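You operate a simulated robot arm through the tools that you are given. There is no shell and no other tool. Be economical: measure what you need, move in short steps, check, and stop when the job is done.

The job below is to be done with a simulated robot arm. You get a single attempt, and the scene is never put back.

JOB
Pull the silencer out of the valve block and put it in the black pocket tray.
Fine: wind the vice shut till the green lamp lights first; then right open, block out on the bench.

Only the result counts: the job must be done as asked and must still hold three seconds after the hand-in. Knocking over, shifting, dropping, spilling or breaking anything else fails it.

ROBOT AND FRAMES
A 7-joint arm with a two-finger parallel gripper, fixed in place. Base frame: the origin is at the foot of the arm, x ahead of it, y to its left, z up; the work surface is at about z = 0. Units: mm, rad, N and s.
With the tool pointing down near the work surface it reaches from about 240 to 620 mm from the base axis. Its first joint turns from -1.152 to 1.152 rad. Payload 2.6 kg.
The tool frame sits at the grasp point between the pads (the TCP): z along the fingers, y along the line on which they close. The tips reach 30 mm beyond it. The gripper opens to 94 mm. The fingers are 28 mm wide and 10 mm thick; the gripper's body (50 by 96 mm) begins 55 mm behind the TCP.
Orientation is that of the tool frame in the base frame, as [roll, pitch, yaw] about the fixed x, y, z axes, in that order (R = Rz(yaw) Ry(pitch) Rx(roll)). With the fingers straight down and closing along the base's y, the tool's x points along the base's -x, its y along +y and its z along -z.

CONTROLS
- The arm moves only by the tool arm_command. Its argument "steps" is a list of rows, each a list of 3 entries, a list of its own where there are three numbers: the shift along the tool's x, y, z in mm, then the turn, a rotation vector about the tool's x, y, z in rad, then the closure, from 0 (fully open) to 1 (shut). In form: [[[x, y, z], [ax, ay, az], claw], ...]. A call has 1 to 12 rows; each row is the pose to reach, as a shift and turn from the pose commanded when the call began, along the tool's axes at that moment. Rows are played at 5 a second. More than 50 mm and 0.15 rad between two rows, or a gripper value outside its range, and nothing of the call is played. Where a pose cannot be reached the arm comes as near as it can. A force on the tool above 50 N (or 10 N above the force at the start of the call, whichever is more), or a blocked arm, ends the call early, and 0.2 s more pass. Each finger travels about 72 mm/s and halts on what it meets, pressing with about 37 N; the grip force reading is that of the motor and also rises with nothing between the fingers. The clock runs only during rows and for 0.2 s after the last one: add rows that repeat a pose to give the fingers time. It gives the time, the measured TCP pose, the force on the tool (base axes), the opening and the grip force at its end, in the units of the frame above (readings bear some noise), with the torque about the TCP (base axes, N m) and any sound that the robot's microphone picked up.
- Cameras (640 x 400 px; columns grow to the right, rows downward): "scene" is fixed at [5.3, 414.9, 565]; the picture's right is [-0.96, -0.28, 0.00], its down [-0.16, 0.54, -0.83] and it looks along [0.24, -0.79, -0.56] (base axes); focal length 222 px, centre (320, 200). "wrist" rides on the gripper at [76, 14, -102] in the tool frame; the picture's right is [-0.18, 0.98, 0.00], its down [-0.75, -0.14, -0.64] and it looks along [-0.63, -0.12, 0.77] (tool axes); focal length 243 px, centre (320, 200). There is no depth. A picture from a camera that has moved, and an enlarged one, comes with that camera's place and axes in the base frame and with its lens.
- camera(camera): a new picture of that camera. No time passes.
- close_up(camera, box): a new picture of the part [left, top, right, bottom] of that camera's present view, enlarged. No time passes.
- hand_in(): hands the job in; it is judged then, once.

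Work in short steps. Places have to be worked out from the pictures, the camera data and where the tool is seen: move nearer, look again, correct. Check each grasp and each placing, and mend what went wrong. You have 120 turns and 76 pictures in all, those below and enlarged ones among them. Open the gripper and draw the arm clear of the work before you hand the job in, unless the task says otherwise; then end with one line.

The tools are called after ">>>" by a JSON object that holds its "op" and its "data". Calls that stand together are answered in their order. arm_command: Moves the arm, as the interface text tells. Its arguments: {"type":"object","properties":{"steps":{"type":"array","items":{"type":"array"}}},"required":["steps"]} The other tools are called the same way: camera (camera) takes a picture; close_up (camera, box) takes an enlarged picture of a part of a camera's view; hand_in () hands the job in.

At the start:

```text
t: 0.0
ee_pos: [335.9, -145.1, 338.4]
tool_rot: [3.141, -0.001, -3.141]
wrist_force: [0.1, -0.2, 0.4]
ft_torque: [0.0, 0.02, 0.05]
width: 94.0
gripper_force: 0.1
```

scene: 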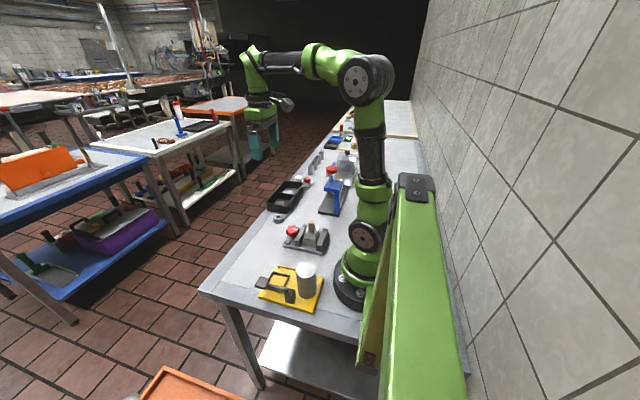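
wrist: 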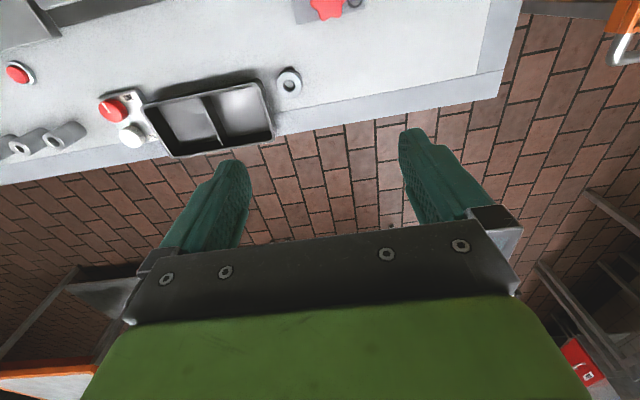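

I'll start by looking closely at the bench from both cameras to identify the items.

>>> {"op": "close_up", "data": {"camera": "scene", "box": [240, 90, 400, 220]}}

>>> {"op": "close_up", "data": {"camera": "scene", "box": [230, 180, 390, 320]}}

>>> {"op": "close_up", "data": {"camera": "wrist", "box": [0, 0, 400, 200]}}

```text
3.08 times, centred on (320, 155) of scene
camera zoom: at [5.3, 414.9, 565.0], right [-0.96, -0.28, 0.0], down [-0.16, 0.54, -0.83], along [0.24, -0.79, -0.56], focal length 682 px, centre (320, 338)
```

zoom: 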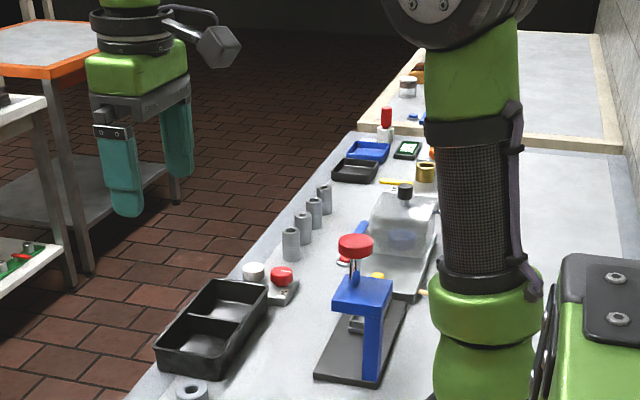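

```text
2.86 times, centred on (310, 250) of scene
camera zoom: at [5.3, 414.9, 565.0], right [-0.96, -0.28, 0.0], down [-0.16, 0.54, -0.83], along [0.24, -0.79, -0.56], focal length 634 px, centre (349, 57)
```

zoom: 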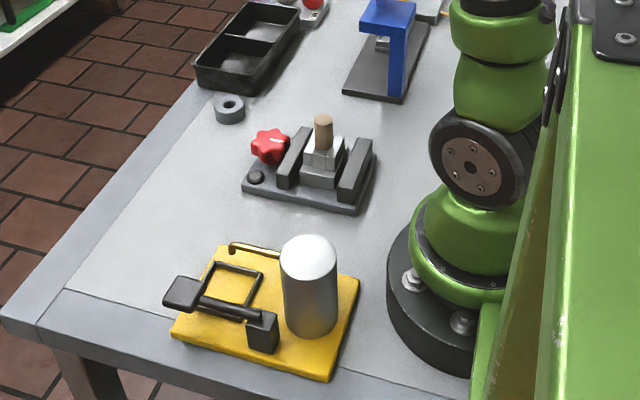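

```text
1.60 times, centred on (200, 100) of wrist
camera zoom: at [260.8, -130.1, 441.2], right [0.18, 0.98, 0.0], down [0.75, -0.14, 0.64], along [0.63, -0.12, -0.77], focal length 388 px, centre (512, 360)
```

zoom: 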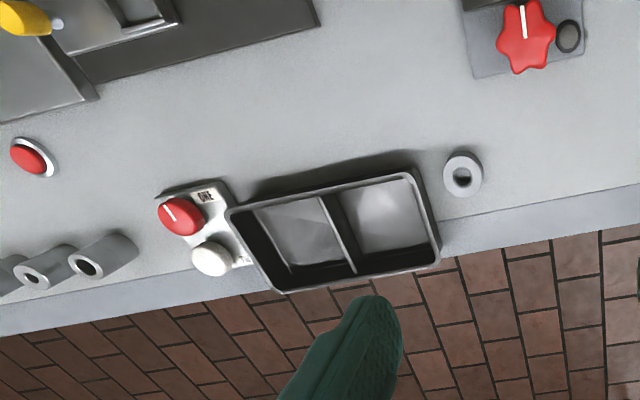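

The vice (red star knob, dark lamp, block with brown silencer) is around (210–265, -120). I tilt the wrist so its camera looks down on the vice.

>>> {"op": "arm_command", "data": {"steps": [[[15, 0, 10], [0, 0.15, 0], 0], [[30, 0, 20], [0, 0.3, 0], 0], [[45, 0, 30], [0, 0.45, 0], 0], [[60, 0, 40], [0, 0.6, 0], 0], [[60, 0, 40], [0, 0.6, 0], 0]]}}

>>> {"op": "camera", "data": {"camera": "wrist"}}

```text
t: 1.2
ee_pos: [276.3, -144.8, 299.4]
tool_rot: [-3.141, -0.603, 3.141]
wrist_force: [-0.1, -0.1, 0.0]
ft_torque: [0.03, 0.01, -0.01]
width: 94.0
gripper_force: 0.1
```

```text
70 pictures are left
camera wrist: at [272.0, -130.5, 426.3], right [0.15, 0.98, -0.1], down [0.98, -0.14, 0.1], along [0.09, -0.12, -0.99], focal length 243 px, centre (320, 200)
```

wrist: 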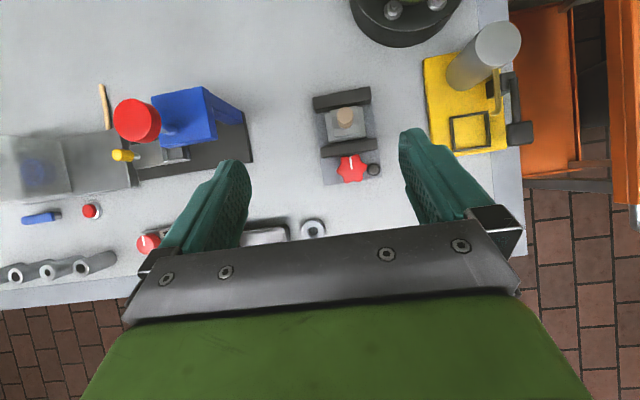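

>>> {"op": "close_up", "data": {"camera": "wrist", "box": [290, 70, 410, 200]}}

>>> {"op": "close_up", "data": {"camera": "scene", "box": [275, 210, 335, 260]}}

```text
3.08 times, centred on (350, 135) of wrist
camera zoom: at [272.0, -130.5, 426.3], right [0.15, 0.98, -0.1], down [0.98, -0.14, 0.1], along [0.09, -0.12, -0.99], focal length 746 px, centre (228, 400)
```

zoom: 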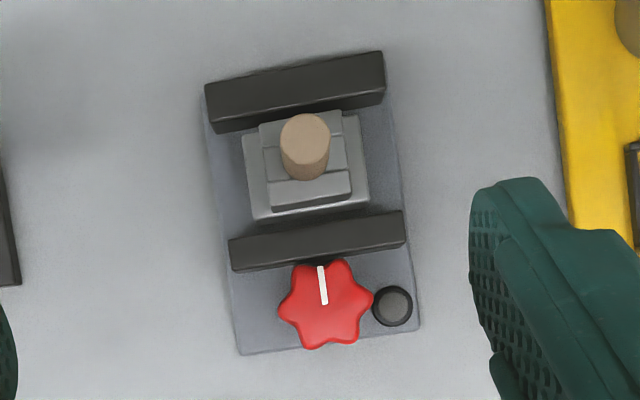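

```text
8.00 times, centred on (305, 235) of scene
camera zoom: at [5.3, 414.9, 565.0], right [-0.96, -0.28, 0.0], down [-0.16, 0.54, -0.83], along [0.24, -0.79, -0.56], focal length 1774 px, centre (440, -80)
```

zoom: 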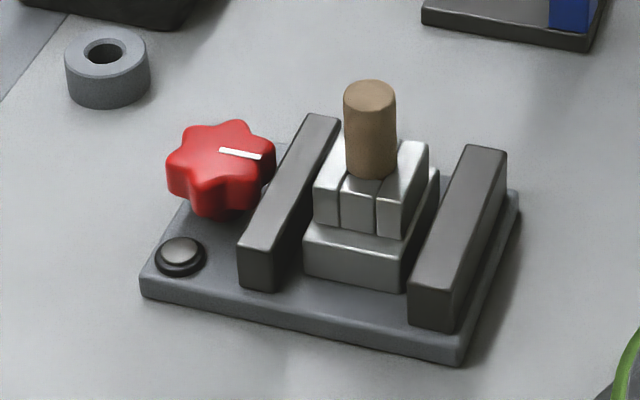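

The knob has a vertical axis at about (266, -120, top z≈38); the vice is aligned with the base axes, the lamp on its +y side. I bring the tool upright above the knob for a closer look.

>>> {"op": "arm_command", "data": {"steps": [[[-17, 5, 28], [0, -0.12, 0], 0], [[-34, 10, 56], [0, -0.24, 0], 0], [[-51, 15, 84], [0, -0.36, 0], 0], [[-68, 20, 112], [0, -0.48, 0], 0], [[-87, 25, 145], [0, -0.6, 0], 0], [[-87, 25, 145], [0, -0.6, 0], 0]]}}

>>> {"op": "camera", "data": {"camera": "wrist"}}

>>> {"op": "close_up", "data": {"camera": "scene", "box": [265, 170, 345, 260]}}

```text
t: 2.6
ee_pos: [265.4, -119.4, 129.2]
tool_rot: [3.141, 0.002, 3.142]
wrist_force: [0.6, -0.3, 0.9]
ft_torque: [-0.03, 0.0, 0.04]
width: 94.3
gripper_force: 0.1
```

```text
67 pictures are left
camera wrist: at [190.2, -104.4, 231.9], right [0.19, 0.98, 0.0], down [0.75, -0.14, 0.64], along [0.63, -0.12, -0.77], focal length 243 px, centre (320, 200)
```

wrist: 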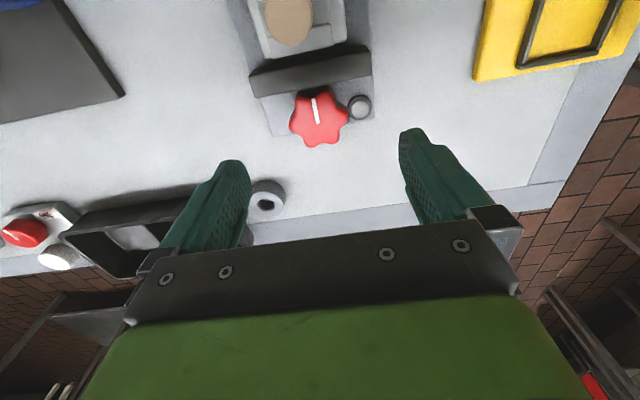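

```text
4.44 times, centred on (305, 215) of scene
camera zoom: at [5.3, 414.9, 565.0], right [-0.96, -0.28, 0.0], down [-0.16, 0.54, -0.83], along [0.24, -0.79, -0.56], focal length 985 px, centre (387, 133)
```

zoom: 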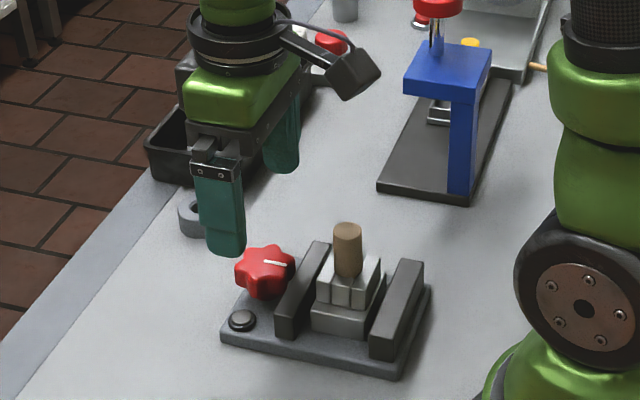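

Knob centre confirmed at about (265, -120). I rotate 30° so the pads meet the knob's flats (between lobes) and lower toward it, then check.

>>> {"op": "arm_command", "data": {"steps": [[[0, 0, 10], [0, 0, -0.13], 0.15], [[0, 0, 20], [0, 0, -0.26], 0.15], [[0, 0, 35], [0, 0, -0.39], 0.15], [[0, 0, 50], [0, 0, -0.52], 0.15], [[0, 0, 60], [0, 0, -0.52], 0.15], [[0, 0, 60], [0, 0, -0.52], 0.15]]}}

>>> {"op": "camera", "data": {"camera": "wrist"}}

>>> {"op": "close_up", "data": {"camera": "scene", "box": [275, 210, 335, 260]}}

```text
t: 4.0
ee_pos: [265.7, -119.2, 70.5]
tool_rot: [-3.141, -0.001, -2.622]
wrist_force: [0.0, 0.0, 0.9]
ft_torque: [-0.02, 0.0, 0.02]
width: 79.9
gripper_force: 0.1
```

```text
65 pictures are left
camera wrist: at [193.7, -144.9, 172.5], right [-0.33, 0.94, 0.0], down [0.72, 0.25, 0.64], along [0.61, 0.21, -0.77], focal length 243 px, centre (320, 200)
```

wrist: 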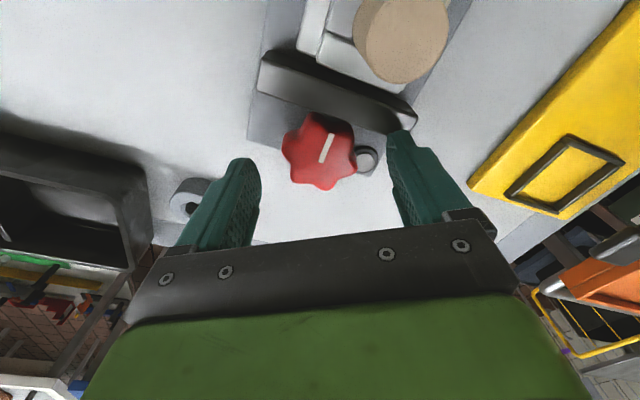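

```text
8.00 times, centred on (305, 235) of scene
camera zoom: at [5.3, 414.9, 565.0], right [-0.96, -0.28, 0.0], down [-0.16, 0.54, -0.83], along [0.24, -0.79, -0.56], focal length 1774 px, centre (440, -80)
```

zoom: 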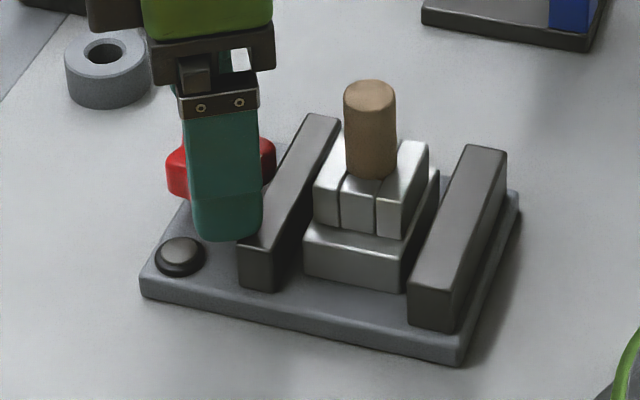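

Well centred. I lower to tips at about z=34 and close on the knob.

>>> {"op": "arm_command", "data": {"steps": [[[0, 0, 6], [0, 0, 0], 0.15], [[0, 0, 6], [0, 0, 0], 0.4], [[0, 0, 6], [0, 0, 0], 0.6], [[0, 0, 6], [0, 0, 0], 0.8], [[0, 0, 6], [0, 0, 0], 0.8]]}}

>>> {"op": "close_up", "data": {"camera": "wrist", "box": [160, 40, 480, 240]}}

>>> {"op": "close_up", "data": {"camera": "scene", "box": [275, 210, 335, 260]}}

```text
t: 4.4
ee_pos: [267.3, -120.4, 69.7]
tool_rot: [-3.139, 0.001, -2.623]
wrist_force: [-4.3, 1.2, 11.0]
ft_torque: [0.42, 0.45, 0.12]
width: 81.6
gripper_force: 1.5
stopped in row 1: the force on the tool passed its limit at 75 N (the readings are from after the stop); the commanded pose is now the measured one
```

```text
2.00 times, centred on (320, 140) of wrist
camera zoom: at [194.0, -145.5, 172.2], right [-0.33, 0.94, 0.0], down [0.72, 0.25, 0.64], along [0.61, 0.21, -0.77], focal length 485 px, centre (320, 320)
```

zoom: 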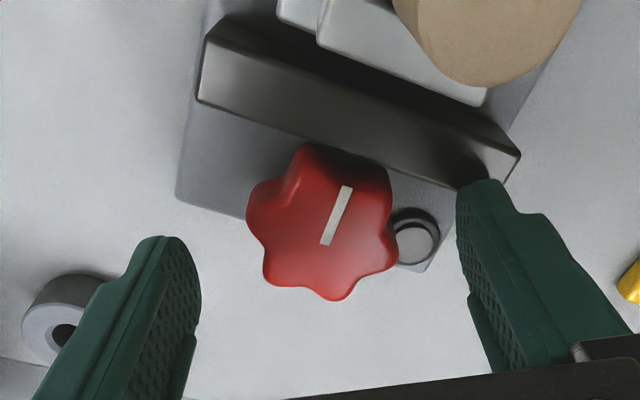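

```text
8.00 times, centred on (305, 235) of scene
camera zoom: at [5.3, 414.9, 564.9], right [-0.96, -0.28, 0.0], down [-0.16, 0.54, -0.83], along [0.24, -0.79, -0.56], focal length 1774 px, centre (440, -80)
```

zoom: 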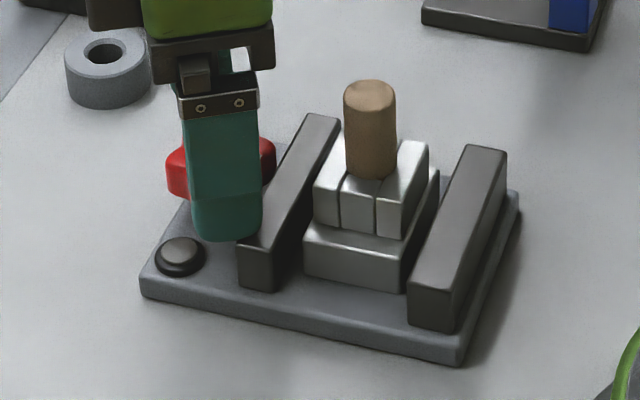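

The +y fingertip touched the jaw top (z≈40); the knob top is lower (≈36), so I must grip beside the jaw with a limited angle. I lift, reduce the angle to about 21°, shift slightly away from the jaw, and descend gradually.

>>> {"op": "arm_command", "data": {"steps": [[[0, 0, -5], [0, 0, 0], 0.25], [[-3.2, 0.7, -5], [0, 0, 0.14], 0.38], [[-3.2, 0.7, -2], [0, 0, 0.16], 0.38], [[-3.2, 0.7, 4], [0, 0, 0.16], 0.38], [[-3.2, 0.7, 10], [0, 0, 0.16], 0.38], [[-3.2, 0.7, 15], [0, 0, 0.16], 0.38], [[-3.2, 0.7, 15], [0, 0, 0.16], 0.38]]}}

>>> {"op": "close_up", "data": {"camera": "wrist", "box": [160, 40, 480, 240]}}

>>> {"op": "close_up", "data": {"camera": "scene", "box": [275, 210, 335, 260]}}

```text
t: 6.0
ee_pos: [269.6, -117.9, 53.4]
tool_rot: [-3.138, 0.003, -2.782]
wrist_force: [0.7, 0.1, -1.1]
ft_torque: [0.01, 0.02, -0.01]
width: 58.2
gripper_force: 0.1
```

```text
2.00 times, centred on (320, 140) of wrist
camera zoom: at [193.3, -131.1, 156.5], right [-0.17, 0.98, 0.0], down [0.75, 0.13, 0.64], along [0.63, 0.11, -0.76], focal length 485 px, centre (320, 320)
```

zoom: 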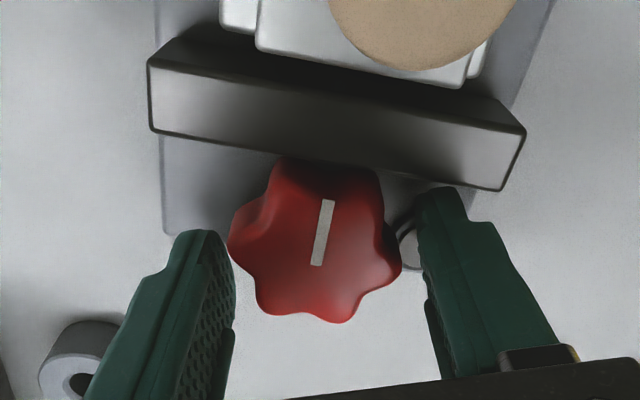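

```text
8.00 times, centred on (305, 235) of scene
camera zoom: at [5.3, 414.9, 565.0], right [-0.96, -0.28, 0.0], down [-0.16, 0.54, -0.83], along [0.24, -0.79, -0.56], focal length 1774 px, centre (440, -80)
```

zoom: 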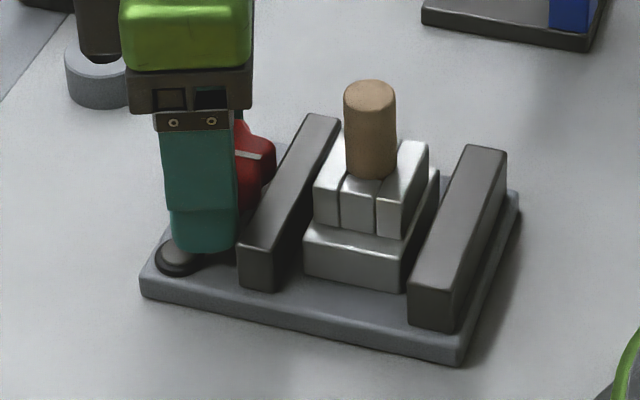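

Fingers flank the knob cleanly. I close and turn clockwise about the knob centre (0.72 rad), then look.

>>> {"op": "arm_command", "data": {"steps": [[[0, 0, 0], [0, 0, 0], 0.7], [[0, 0, 0], [0, 0, 0], 0.7], [[0.06, -0.75, 0], [0, 0, 0.15], 0.7], [[0.22, -1.48, 0], [0, 0, 0.3], 0.7], [[0.5, -2.17, 0], [0, 0, 0.45], 0.7], [[0.87, -2.82, 0], [0, 0, 0.6], 0.7], [[1.24, -3.3, 0], [0, 0, 0.72], 0.7], [[1.24, -3.3, 0], [0, 0, 0.72], 0.7]]}}

>>> {"op": "close_up", "data": {"camera": "wrist", "box": [160, 40, 480, 240]}}

>>> {"op": "close_up", "data": {"camera": "scene", "box": [275, 210, 335, 260]}}

```text
t: 7.8
ee_pos: [268.9, -121.0, 54.1]
tool_rot: [3.141, 0.003, 2.779]
wrist_force: [4.3, -7.6, -20.0]
ft_torque: [-0.15, -0.39, 0.02]
width: 45.8
gripper_force: 44.8
```

```text
2.00 times, centred on (320, 140) of wrist
camera zoom: at [203.5, -81.3, 156.6], right [0.52, 0.85, 0.0], down [0.65, -0.4, 0.65], along [0.55, -0.34, -0.76], focal length 485 px, centre (320, 320)
```

zoom: 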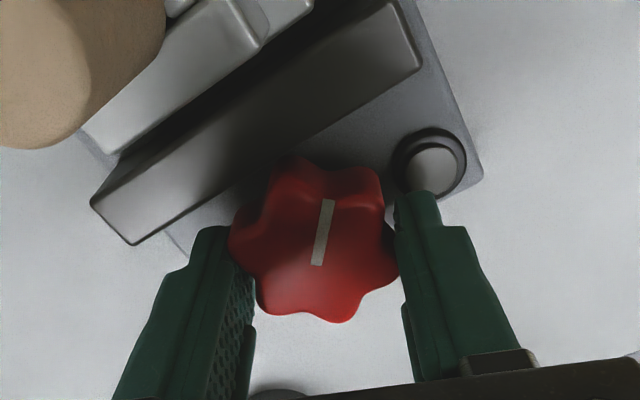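

```text
8.00 times, centred on (305, 235) of scene
camera zoom: at [5.4, 414.8, 565.0], right [-0.96, -0.28, 0.0], down [-0.16, 0.54, -0.83], along [0.24, -0.79, -0.56], focal length 1774 px, centre (440, -80)
```

zoom: 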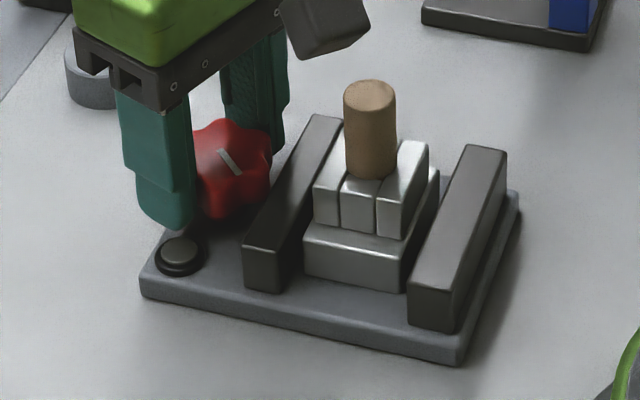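

The knob followed the gripper, and the near jaw moved toward the block, so clockwise closes. I repeat the ratchet: open, return, close, turn.

>>> {"op": "arm_command", "data": {"steps": [[[0, 0, 0], [0, 0, 0], 0.38], [[0.06, 0.75, 0], [0, 0, -0.15], 0.38], [[0.22, 1.48, 0], [0, 0, -0.3], 0.38], [[0.5, 2.17, 0], [0, 0, -0.45], 0.38], [[0.87, 2.82, 0], [0, 0, -0.6], 0.38], [[1.24, 3.3, 0], [0, 0, -0.73], 0.38], [[1.24, 3.3, 0], [0, 0, -0.73], 0.7], [[0.87, 2.82, 0], [0, 0, -0.6], 0.7], [[0.5, 2.17, 0], [0, 0, -0.45], 0.7], [[0.22, 1.48, 0], [0, 0, -0.3], 0.7], [[0.06, 0.75, 0], [0, 0, -0.15], 0.7], [[0, 0, 0], [0, 0, 0], 0.7]]}}

>>> {"op": "close_up", "data": {"camera": "scene", "box": [275, 210, 335, 260]}}

```text
t: 10.4
ee_pos: [269.4, -123.6, 54.6]
tool_rot: [-3.14, 0.005, 2.779]
wrist_force: [1.1, 0.1, -11.3]
ft_torque: [-0.64, -0.27, 0.02]
width: 46.3
gripper_force: 45.4
```

```text
8.00 times, centred on (305, 235) of scene
camera zoom: at [5.4, 414.9, 565.0], right [-0.96, -0.28, 0.0], down [-0.16, 0.54, -0.83], along [0.24, -0.79, -0.56], focal length 1774 px, centre (440, -80)
```

zoom: 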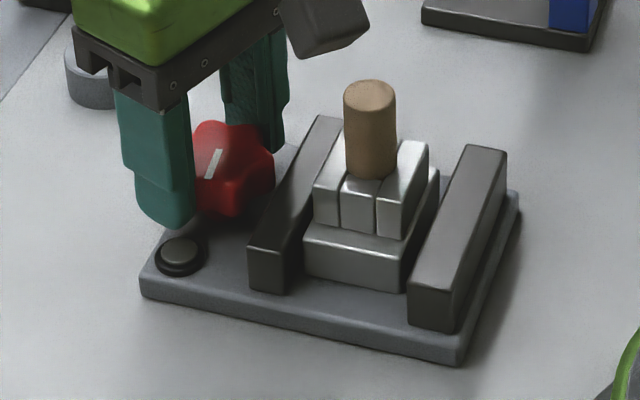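

Still working; the jaw is advancing about 2–3 mm a stroke, lamp not lit. Repeat.

>>> {"op": "arm_command", "data": {"steps": [[[0, 0, 0], [0, 0, 0], 0.38], [[0.06, 0.75, 0], [0, 0, -0.15], 0.38], [[0.22, 1.48, 0], [0, 0, -0.3], 0.38], [[0.5, 2.17, 0], [0, 0, -0.45], 0.38], [[0.87, 2.82, 0], [0, 0, -0.6], 0.38], [[1.24, 3.3, 0], [0, 0, -0.73], 0.38], [[1.24, 3.3, 0], [0, 0, -0.73], 0.7], [[0.87, 2.82, 0], [0, 0, -0.6], 0.7], [[0.5, 2.17, 0], [0, 0, -0.45], 0.7], [[0.22, 1.48, 0], [0, 0, -0.3], 0.7], [[0.06, 0.75, 0], [0, 0, -0.15], 0.7], [[0, 0, 0], [0, 0, 0], 0.7]]}}

>>> {"op": "arm_command", "data": {"steps": [[[0, 0, 0], [0, 0, 0], 0.38], [[0.06, 0.75, 0], [0, 0, -0.15], 0.38], [[0.22, 1.48, 0], [0, 0, -0.3], 0.38], [[0.5, 2.17, 0], [0, 0, -0.45], 0.38], [[0.87, 2.82, 0], [0, 0, -0.6], 0.38], [[1.24, 3.3, 0], [0, 0, -0.73], 0.38], [[1.24, 3.3, 0], [0, 0, -0.73], 0.38]]}}

>>> {"op": "close_up", "data": {"camera": "wrist", "box": [160, 40, 480, 240]}}

>>> {"op": "close_up", "data": {"camera": "scene", "box": [275, 210, 335, 260]}}

```text
t: 13.0
ee_pos: [269.0, -121.3, 54.6]
tool_rot: [-3.139, 0.004, 2.779]
wrist_force: [4.8, -6.4, -20.7]
ft_torque: [-0.24, -0.31, 0.03]
width: 45.1
gripper_force: 44.8
```

```text
t: 14.6
ee_pos: [269.6, -117.3, 55.2]
tool_rot: [-3.137, 0.004, -2.769]
wrist_force: [-0.1, 1.2, -0.1]
ft_torque: [-0.04, 0.01, 0.02]
width: 58.1
gripper_force: 0.0
```

```text
2.00 times, centred on (320, 140) of wrist
camera zoom: at [193.7, -132.2, 157.0], right [-0.19, 0.98, 0.0], down [0.75, 0.14, 0.64], along [0.63, 0.12, -0.76], focal length 485 px, centre (320, 320)
```

zoom: 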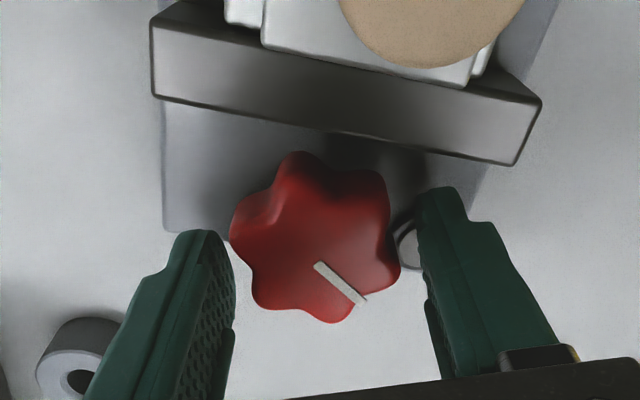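

```text
8.00 times, centred on (305, 235) of scene
camera zoom: at [5.3, 414.9, 565.0], right [-0.96, -0.28, 0.0], down [-0.16, 0.54, -0.83], along [0.24, -0.79, -0.56], focal length 1774 px, centre (440, -80)
```

zoom: 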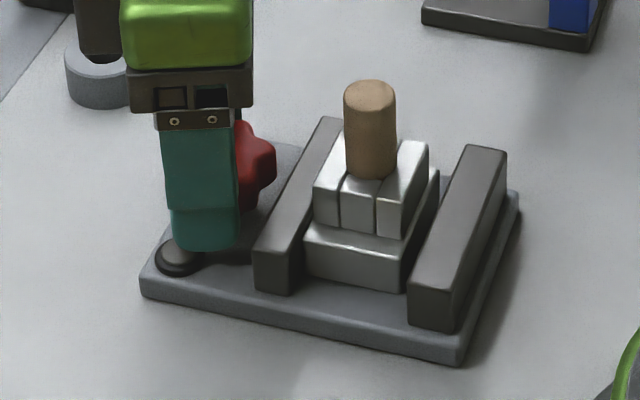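

The jaw is nearly at the block. One more stroke, staying gripped at the end.

>>> {"op": "arm_command", "data": {"steps": [[[0, 0, 0], [0, 0, 0], 0.7], [[0.06, -0.75, 0], [0, 0, 0.15], 0.7], [[0.22, -1.48, 0], [0, 0, 0.3], 0.7], [[0.5, -2.17, 0], [0, 0, 0.45], 0.7], [[0.87, -2.82, 0], [0, 0, 0.6], 0.7], [[1.24, -3.3, 0], [0, 0, 0.73], 0.7], [[1.24, -3.3, 0], [0, 0, 0.73], 0.38], [[0.87, -2.82, 0], [0, 0, 0.6], 0.38], [[0.5, -2.17, 0], [0, 0, 0.45], 0.38], [[0.22, -1.48, 0], [0, 0, 0.3], 0.38], [[0.06, -0.75, 0], [0, 0, 0.15], 0.38], [[0, 0, 0], [0, 0, 0], 0.38]]}}

>>> {"op": "close_up", "data": {"camera": "scene", "box": [275, 210, 335, 260]}}

```text
t: 17.2
ee_pos: [269.2, -117.7, 54.5]
tool_rot: [-3.137, 0.004, -2.768]
wrist_force: [0.1, 0.0, 0.6]
ft_torque: [0.02, 0.0, -0.01]
width: 58.2
gripper_force: 0.1
```

```text
8.00 times, centred on (305, 235) of scene
camera zoom: at [5.3, 414.9, 565.0], right [-0.96, -0.28, 0.0], down [-0.16, 0.54, -0.83], along [0.24, -0.79, -0.56], focal length 1774 px, centre (440, -80)
```

zoom: 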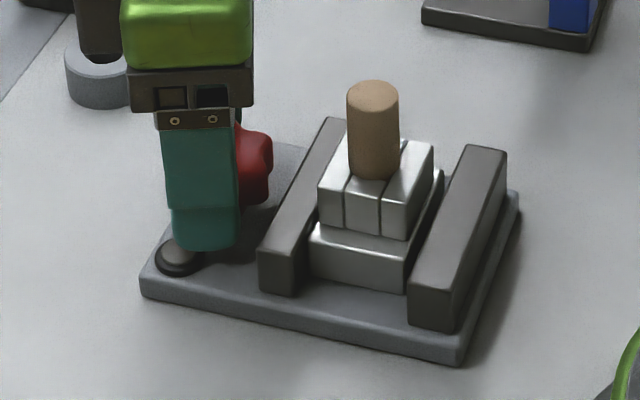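

The jaw now pushes the block toward the fixed jaw; a small gap remains. Another stroke.

>>> {"op": "arm_command", "data": {"steps": [[[0, 0, 0], [0, 0, 0], 0.7], [[0.06, -0.75, 0], [0, 0, 0.15], 0.7], [[0.22, -1.48, 0], [0, 0, 0.3], 0.7], [[0.5, -2.17, 0], [0, 0, 0.45], 0.7], [[0.87, -2.82, 0], [0, 0, 0.6], 0.7], [[1.24, -3.3, 0], [0, 0, 0.73], 0.7]]}}

>>> {"op": "close_up", "data": {"camera": "scene", "box": [275, 210, 335, 260]}}

```text
t: 18.6
ee_pos: [270.0, -121.4, 55.9]
tool_rot: [3.14, 0.002, 2.78]
wrist_force: [-8.8, 2.8, 11.9]
ft_torque: [-0.09, 0.07, 0.0]
width: 45.8
gripper_force: 44.9
```

```text
8.00 times, centred on (305, 235) of scene
camera zoom: at [5.3, 414.9, 564.9], right [-0.96, -0.28, 0.0], down [-0.16, 0.54, -0.83], along [0.24, -0.79, -0.56], focal length 1774 px, centre (440, -80)
```

zoom: 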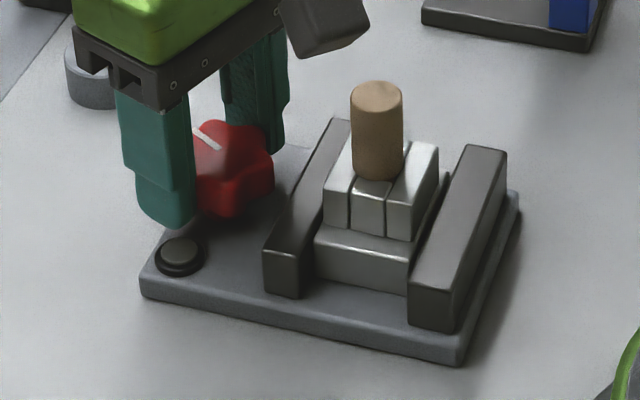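

Gap almost gone, lamp still dark. Next ratchet stroke.

>>> {"op": "arm_command", "data": {"steps": [[[0, 0, 0], [0, 0, 0], 0.38], [[0.06, 0.75, 0], [0, 0, -0.15], 0.38], [[0.22, 1.48, 0], [0, 0, -0.3], 0.38], [[0.5, 2.17, 0], [0, 0, -0.45], 0.38], [[0.87, 2.82, 0], [0, 0, -0.6], 0.38], [[1.24, 3.3, 0], [0, 0, -0.73], 0.38], [[1.24, 3.3, 0], [0, 0, -0.73], 0.7], [[0.87, 2.82, 0], [0, 0, -0.6], 0.7], [[0.5, 2.17, 0], [0, 0, -0.45], 0.7], [[0.22, 1.48, 0], [0, 0, -0.3], 0.7], [[0.06, 0.75, 0], [0, 0, -0.15], 0.7], [[0, 0, 0], [0, 0, 0], 0.7]]}}

>>> {"op": "close_up", "data": {"camera": "scene", "box": [275, 210, 335, 260]}}

```text
t: 21.2
ee_pos: [269.1, -122.0, 54.7]
tool_rot: [-3.14, 0.005, 2.779]
wrist_force: [-2.2, 3.1, 7.3]
ft_torque: [0.02, 0.39, 0.01]
width: 45.1
gripper_force: 44.9
```

```text
8.00 times, centred on (305, 235) of scene
camera zoom: at [5.3, 414.9, 564.9], right [-0.96, -0.28, 0.0], down [-0.16, 0.54, -0.83], along [0.24, -0.79, -0.56], focal length 1774 px, centre (440, -80)
```

zoom: 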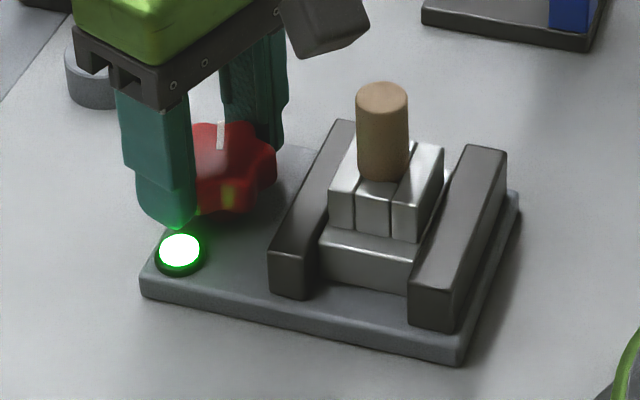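

The green lamp is lit. I open, lift clear to about z=170 and square the tool up.

>>> {"op": "arm_command", "data": {"steps": [[[0, 0, 0], [0, 0, 0], 0.35], [[0, 0, 0], [0, 0, 0], 0.35], [[0, 0, -30], [0, 0, 0], 0.35], [[0, 0, -60], [0, 0, -0.12], 0.2], [[0, 0, -90], [0, 0, -0.24], 0], [[0, 0, -115], [0, 0, -0.36], 0], [[0, 0, -115], [0, 0, -0.36], 0]]}}

>>> {"op": "camera", "data": {"camera": "wrist"}}

>>> {"op": "close_up", "data": {"camera": "scene", "box": [275, 210, 335, 260]}}

```text
t: 22.8
ee_pos: [269.5, -121.6, 170.2]
tool_rot: [-3.14, 0.003, -3.139]
wrist_force: [0.2, -0.4, 0.5]
ft_torque: [-0.01, 0.01, -0.02]
width: 94.0
gripper_force: 0.1
```

```text
51 pictures are left
camera wrist: at [193.8, -107.0, 272.0], right [0.18, 0.98, 0.0], down [0.75, -0.14, 0.64], along [0.63, -0.12, -0.76], focal length 243 px, centre (320, 200)
```

wrist: 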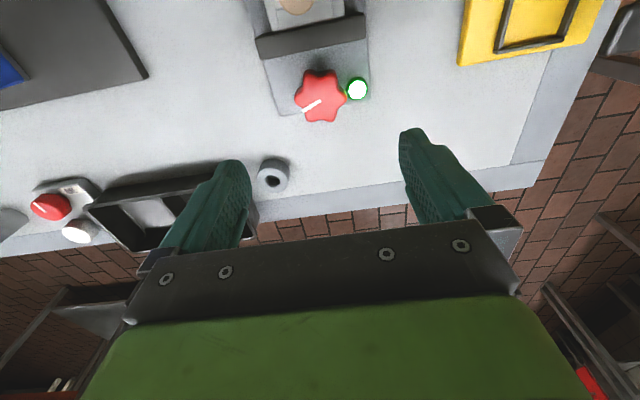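

```text
8.00 times, centred on (305, 235) of scene
camera zoom: at [5.3, 414.9, 565.0], right [-0.96, -0.28, 0.0], down [-0.16, 0.54, -0.83], along [0.24, -0.79, -0.56], focal length 1774 px, centre (440, -80)
```

zoom: 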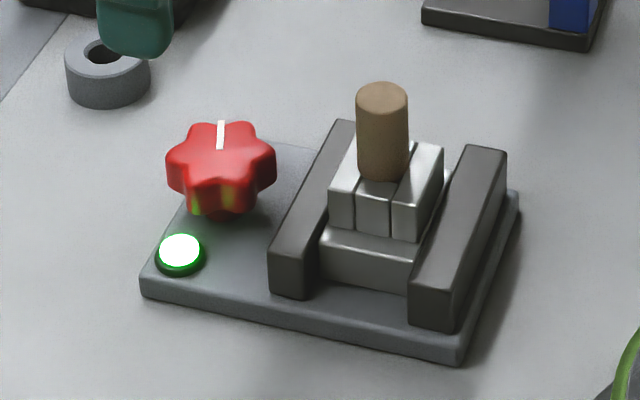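

Lamp stays lit. I now move over the silencer (about x=190) tool-down, testing reach and getting a view.

>>> {"op": "arm_command", "data": {"steps": [[[40, 0, 0], [0, 0, 0], 0], [[75, 0, 0], [0, 0, 0], 0], [[75, 0, 0], [0, 0, 0], 0]]}}

>>> {"op": "camera", "data": {"camera": "wrist"}}

```text
t: 23.6
ee_pos: [193.1, -123.2, 168.9]
tool_rot: [-3.139, 0.002, 3.14]
wrist_force: [-0.7, 0.1, 0.1]
ft_torque: [-0.01, -0.04, -0.02]
width: 93.9
gripper_force: 0.0
```

```text
49 pictures are left
camera wrist: at [116.9, -107.4, 270.6], right [0.18, 0.98, 0.0], down [0.75, -0.14, 0.64], along [0.63, -0.12, -0.76], focal length 243 px, centre (320, 200)
```

wrist: 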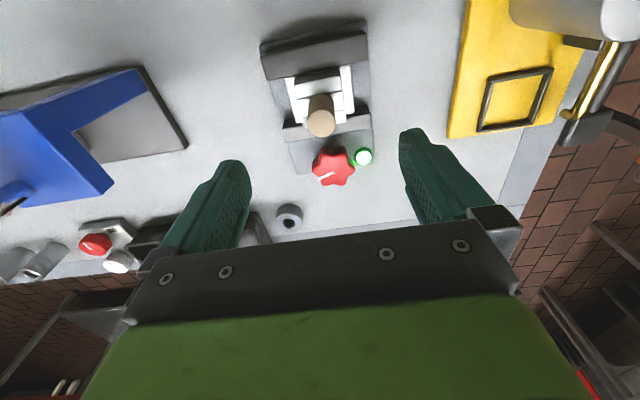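

Reach is fine. Silencer axis ≈ (191.5, -121), top z≈87. I descend so the tips stop just above the block and inspect before closing.

>>> {"op": "arm_command", "data": {"steps": [[[1, 2, 30], [0, 0, 0], 0.2], [[1, 2, 55], [0, 0, 0], 0.3], [[1, 2, 70], [0, 0, 0], 0.4], [[1, 2, 78], [0, 0, 0], 0.4], [[1, 2, 78], [0, 0, 0], 0.4]]}}

>>> {"op": "camera", "data": {"camera": "wrist"}}

>>> {"op": "close_up", "data": {"camera": "scene", "box": [275, 205, 345, 260]}}

```text
t: 24.8
ee_pos: [192.7, -120.7, 91.4]
tool_rot: [-3.14, 0.004, 3.141]
wrist_force: [0.1, -0.3, -0.3]
ft_torque: [0.0, 0.02, 0.01]
width: 56.4
gripper_force: 0.1
```

```text
48 pictures are left
camera wrist: at [117.3, -105.3, 193.2], right [0.18, 0.98, 0.0], down [0.75, -0.14, 0.65], along [0.63, -0.12, -0.76], focal length 243 px, centre (320, 200)
```

wrist: 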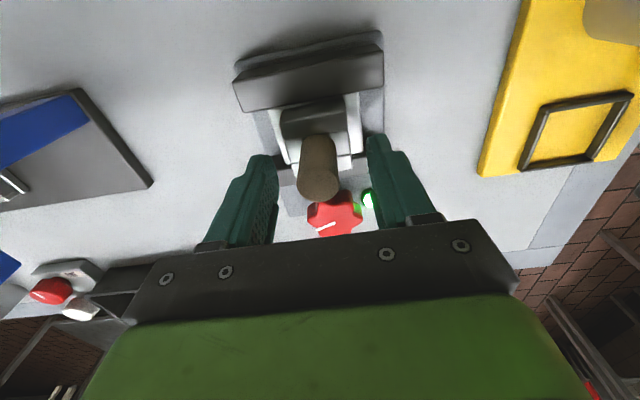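

```text
7.27 times, centred on (310, 232) of scene
camera zoom: at [5.3, 414.9, 565.0], right [-0.96, -0.28, 0.0], down [-0.16, 0.54, -0.83], along [0.24, -0.79, -0.56], focal length 1612 px, centre (393, -36)
```

zoom: 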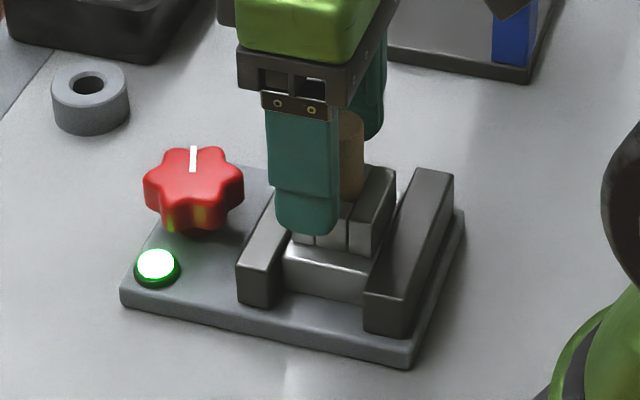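

Alignment is good laterally; the scene hints the silencer is a few mm nearer the base, so I shift 3 mm and close.

>>> {"op": "arm_command", "data": {"steps": [[[3, 0, 1], [0, 0, 0], 0.4], [[3, 0, 1], [0, 0, 0], 0.6], [[3, 0, 1], [0, 0, 0], 0.9], [[3, 0, 1], [0, 0, 0], 0.9], [[3, 0, 1], [0, 0, 0], 0.9]]}}

>>> {"op": "close_up", "data": {"camera": "wrist", "box": [200, 80, 440, 240]}}

```text
t: 26.0
ee_pos: [190.6, -120.3, 89.5]
tool_rot: [-3.141, 0.003, 3.141]
wrist_force: [0.2, 0.9, 0.6]
ft_torque: [-0.02, 0.05, 0.02]
width: 20.4
gripper_force: 37.2
```

```text
2.50 times, centred on (320, 160) of wrist
camera zoom: at [114.3, -105.5, 192.5], right [0.18, 0.98, 0.0], down [0.75, -0.14, 0.65], along [0.63, -0.12, -0.76], focal length 606 px, centre (320, 300)
```

zoom: 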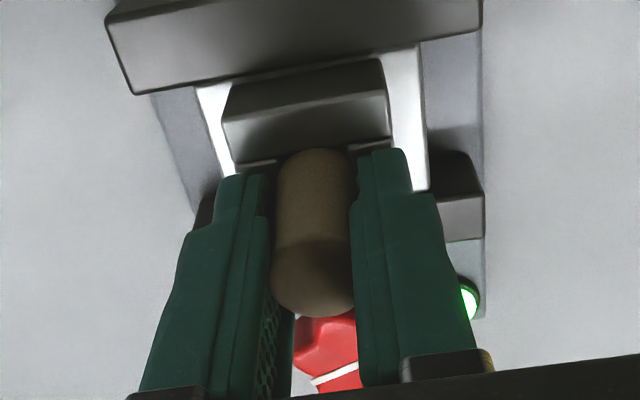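

Silencer gripped (20.4 mm, 37 N). Pulling straight up.

>>> {"op": "arm_command", "data": {"steps": [[[0, 0, -4], [0, 0, 0], 0.9], [[0, 0, -8], [0, 0, 0], 0.9], [[0, 0, -14], [0, 0, 0], 0.9], [[0, 0, -22], [0, 0, 0], 0.9], [[0, 0, -32], [0, 0, 0], 0.9], [[0, 0, -45], [0, 0, 0], 0.9]]}}

>>> {"op": "close_up", "data": {"camera": "scene", "box": [275, 190, 345, 260]}}

```text
t: 27.4
ee_pos: [190.6, -119.5, 135.7]
tool_rot: [-3.14, 0.004, -3.141]
wrist_force: [-0.3, 0.6, -0.2]
ft_torque: [0.01, 0.0, -0.02]
width: 20.5
gripper_force: 37.0
```

```text
5.71 times, centred on (310, 225) of scene
camera zoom: at [5.4, 414.9, 565.0], right [-0.96, -0.28, 0.0], down [-0.16, 0.54, -0.83], along [0.24, -0.79, -0.56], focal length 1267 px, centre (377, 57)
```

zoom: 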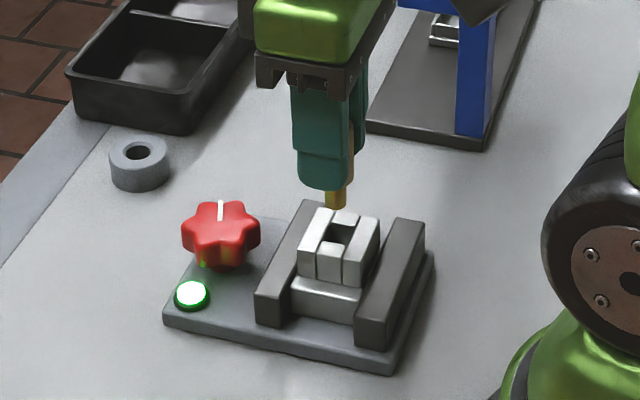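

It came out cleanly with its brass stem. I carry it up and over toward the near black two-pocket tray, then look.

>>> {"op": "arm_command", "data": {"steps": [[[0, 0, -35], [0, 0, 0], 0.9], [[-32, -12, -60], [0, 0, 0], 0.9], [[-65, -40, -64], [0, 0, 0], 0.9], [[-95, -75, -64], [0, 0, 0], 0.9], [[-120, -110, -64], [0, 0, 0], 0.9], [[-140, -145, -64], [0, 0, 0], 0.9], [[-160, -180, -64], [0, 0, 0], 0.9], [[-160, -180, -64], [0, 0, 0], 0.9]]}}

>>> {"op": "camera", "data": {"camera": "wrist"}}

>>> {"op": "close_up", "data": {"camera": "scene", "box": [240, 130, 350, 230]}}

```text
t: 29.2
ee_pos: [349.4, -300.5, 199.9]
tool_rot: [-3.14, 0.003, 3.141]
wrist_force: [1.3, 0.3, -0.1]
ft_torque: [0.0, 0.01, -0.01]
width: 20.1
gripper_force: 36.9
```

```text
44 pictures are left
camera wrist: at [274.0, -286.4, 302.3], right [0.18, 0.98, 0.0], down [0.75, -0.14, 0.64], along [0.63, -0.12, -0.76], focal length 243 px, centre (320, 200)
```

wrist: 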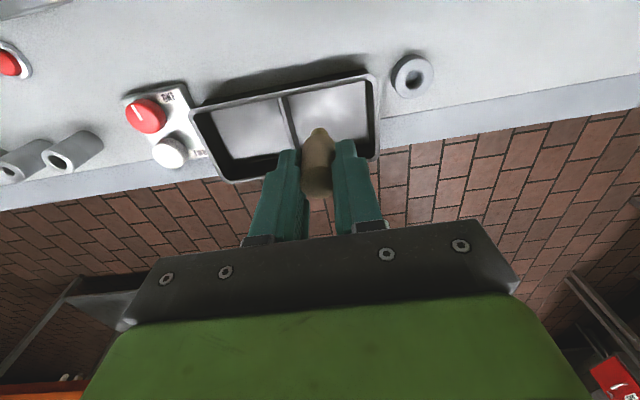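

```text
4.00 times, centred on (295, 180) of scene
camera zoom: at [5.4, 414.8, 565.0], right [-0.96, -0.28, 0.0], down [-0.16, 0.54, -0.83], along [0.24, -0.79, -0.56], focal length 887 px, centre (420, 280)
```

zoom: 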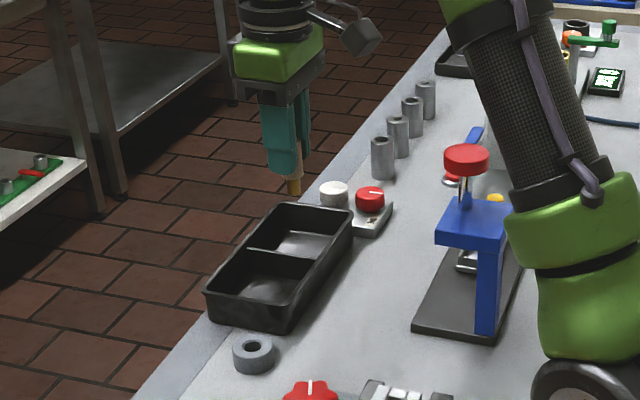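

Tray spans x≈346–444, y≈-444…-245; the nearer pocket's centre ≈ (395, -295). I move above and lower to just above the floor.

>>> {"op": "arm_command", "data": {"steps": [[[-23, 3, 0], [0, 0, 0], 0.9], [[-45.6, 5.5, 0], [0, 0, 0], 0.9], [[-45.6, 5.5, 40], [0, 0, 0], 0.9], [[-45.6, 5.5, 80], [0, 0, 0], 0.9], [[-45.6, 5.5, 100], [0, 0, 0], 0.9], [[-45.6, 5.5, 120], [0, 0, 0], 0.9], [[-45.6, 5.5, 120], [0, 0, 0], 0.9]]}}

>>> {"op": "camera", "data": {"camera": "wrist"}}

>>> {"op": "close_up", "data": {"camera": "scene", "box": [255, 150, 335, 220]}}

```text
t: 30.8
ee_pos: [395.0, -295.0, 79.9]
tool_rot: [-3.139, 0.003, 3.14]
wrist_force: [-0.6, 0.4, 0.3]
ft_torque: [0.01, 0.01, 0.0]
width: 19.9
gripper_force: 36.5
```

```text
42 pictures are left
camera wrist: at [319.8, -280.0, 182.0], right [0.18, 0.98, 0.0], down [0.75, -0.14, 0.65], along [0.63, -0.12, -0.76], focal length 243 px, centre (320, 200)
```

wrist: 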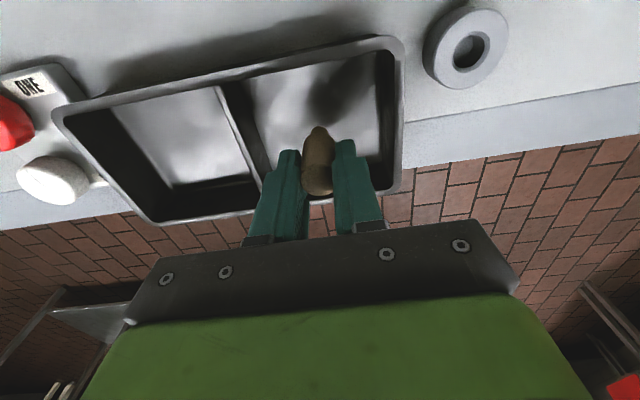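

```text
5.71 times, centred on (295, 185) of scene
camera zoom: at [5.3, 414.9, 565.0], right [-0.96, -0.28, 0.0], down [-0.16, 0.54, -0.83], along [0.24, -0.79, -0.56], focal length 1267 px, centre (463, 286)
```

zoom: 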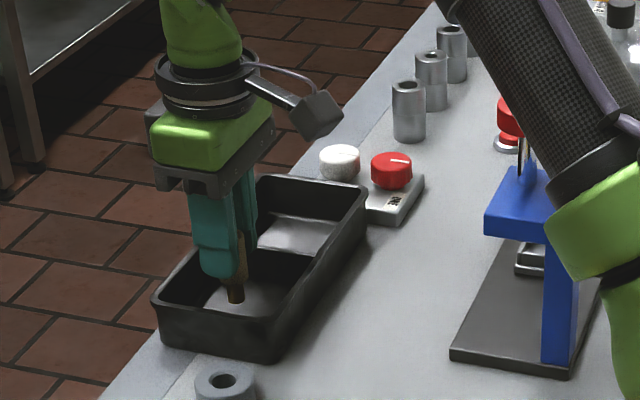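

The silencer is inside the pocket. Lower gently until contact.

>>> {"op": "arm_command", "data": {"steps": [[[0, 0, 6], [0, 0, 0], 0.9], [[0, 0, 12], [0, 0, 0], 0.9], [[0, 0, 16], [0, 0, 0], 0.9], [[0, 0, 18], [0, 0, 0], 0.9]]}}

>>> {"op": "close_up", "data": {"camera": "wrist", "box": [200, 40, 440, 220]}}

```text
t: 31.8
ee_pos: [395.8, -294.9, 64.2]
tool_rot: [-3.139, 0.007, 3.14]
wrist_force: [-6.4, 3.0, 22.4]
ft_torque: [0.12, 0.39, 0.0]
width: 20.3
gripper_force: 36.8
```

```text
2.22 times, centred on (320, 130) of wrist
camera zoom: at [320.5, -280.2, 166.9], right [0.18, 0.98, 0.0], down [0.75, -0.14, 0.65], along [0.64, -0.12, -0.76], focal length 539 px, centre (320, 356)
```

zoom: 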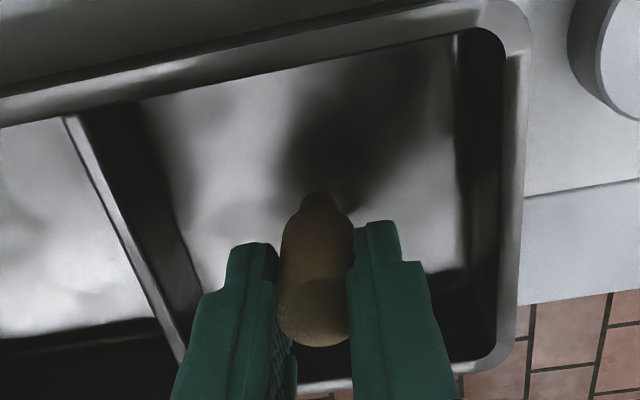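

It touches the floor (22 N). I ease up slightly, open moderately and withdraw straight up.

>>> {"op": "arm_command", "data": {"steps": [[[0, 0, -1.5], [0, 0, 0], 0.9], [[0, 0, -1.5], [0, 0, 0], 0.7], [[0, 0, -1.5], [0, 0, 0], 0.55], [[0, 0, -1.5], [0, 0, 0], 0.5], [[0, 0, -20], [0, 0, 0], 0.5], [[0, 0, -60], [0, 0, 0], 0.5], [[0, 0, -100], [0, 0, 0], 0.5], [[0, 0, -135], [0, 0, 0], 0.5], [[0, 0, -135], [0, 0, 0], 0.5]]}}

>>> {"op": "camera", "data": {"camera": "wrist"}}

```text
t: 33.8
ee_pos: [395.6, -293.4, 199.1]
tool_rot: [-3.14, 0.002, 3.141]
wrist_force: [0.2, 0.5, -0.3]
ft_torque: [0.02, 0.01, 0.02]
width: 46.8
gripper_force: 0.0
```

```text
39 pictures are left
camera wrist: at [320.1, -278.8, 300.5], right [0.18, 0.98, 0.0], down [0.75, -0.14, 0.64], along [0.63, -0.12, -0.76], focal length 243 px, centre (320, 200)
```

wrist: 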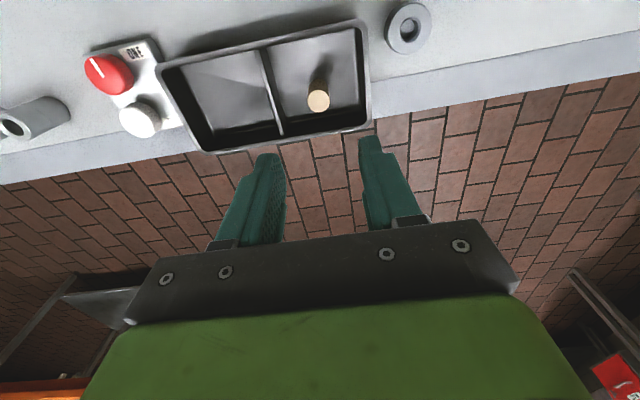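

The silencer stands in the pocket. I return above the knob, pre-rotated clockwise, ready for unwinding strokes.

>>> {"op": "arm_command", "data": {"steps": [[[25, 35, 0], [0, 0, 0.07], 0.4], [[50, 70, 5], [0, 0, 0.14], 0.38], [[75, 105, 10], [0, 0, 0.21], 0.38], [[100, 140, 20], [0, 0, 0.28], 0.38], [[126, 172, 29], [0, 0, 0.36], 0.38], [[126, 172, 65], [0, 0, 0.36], 0.38], [[126, 172, 100], [0, 0, 0.36], 0.38], [[126, 172, 120], [0, 0, 0.36], 0.38], [[126, 172, 120], [0, 0, 0.36], 0.38]]}}

>>> {"op": "close_up", "data": {"camera": "wrist", "box": [160, 40, 480, 240]}}

```text
t: 35.8
ee_pos: [270.8, -120.6, 76.3]
tool_rot: [3.141, 0.003, 2.783]
wrist_force: [0.4, -0.4, -0.5]
ft_torque: [0.0, 0.03, -0.02]
width: 58.1
gripper_force: 0.1
```

```text
2.00 times, centred on (320, 140) of wrist
camera zoom: at [204.4, -81.1, 179.0], right [0.52, 0.86, 0.0], down [0.65, -0.4, 0.64], along [0.55, -0.33, -0.76], focal length 485 px, centre (320, 320)
```

zoom: 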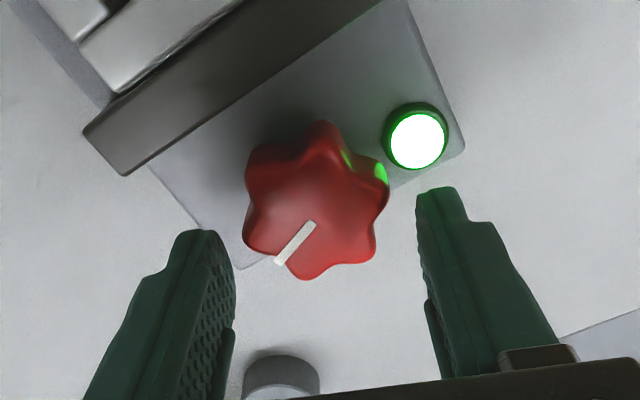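

Aligned. Descend to gripping depth, then run the first counter-clockwise stroke.

>>> {"op": "arm_command", "data": {"steps": [[[1, -1.4, 12], [0, 0, 0], 0.38], [[1, -1.4, 21.5], [0, 0, 0], 0.38], [[1, -1.4, 21.5], [0, 0, 0], 0.7], [[1, -1.4, 21.5], [0, 0, 0], 0.7], [[1.06, -0.65, 21.5], [0, 0, -0.15], 0.7], [[1.22, 0.08, 21.5], [0, 0, -0.3], 0.7], [[1.5, 0.77, 21.5], [0, 0, -0.45], 0.7], [[1.87, 1.42, 21.5], [0, 0, -0.6], 0.7], [[2.3, 2, 21.5], [0, 0, -0.75], 0.7], [[2.3, 2, 21.5], [0, 0, -0.75], 0.38]]}}

>>> {"op": "close_up", "data": {"camera": "scene", "box": [275, 210, 335, 260]}}

```text
t: 38.0
ee_pos: [269.4, -120.2, 55.7]
tool_rot: [-3.137, 0.002, -2.75]
wrist_force: [1.2, 0.5, 0.2]
ft_torque: [0.04, 0.01, 0.01]
width: 58.3
gripper_force: 0.1
```

```text
8.00 times, centred on (305, 235) of scene
camera zoom: at [5.4, 414.9, 565.0], right [-0.96, -0.28, 0.0], down [-0.16, 0.54, -0.83], along [0.24, -0.79, -0.56], focal length 1774 px, centre (440, -80)
```

zoom: 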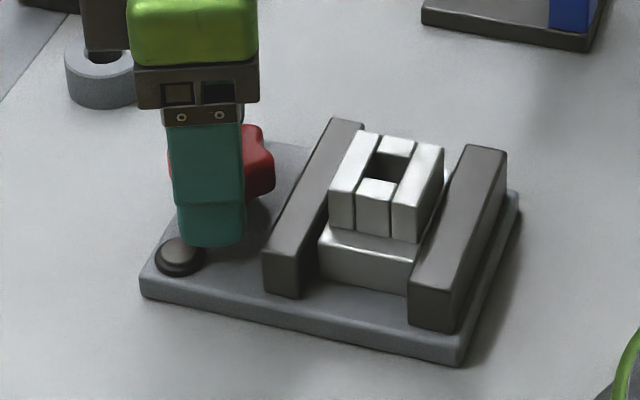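

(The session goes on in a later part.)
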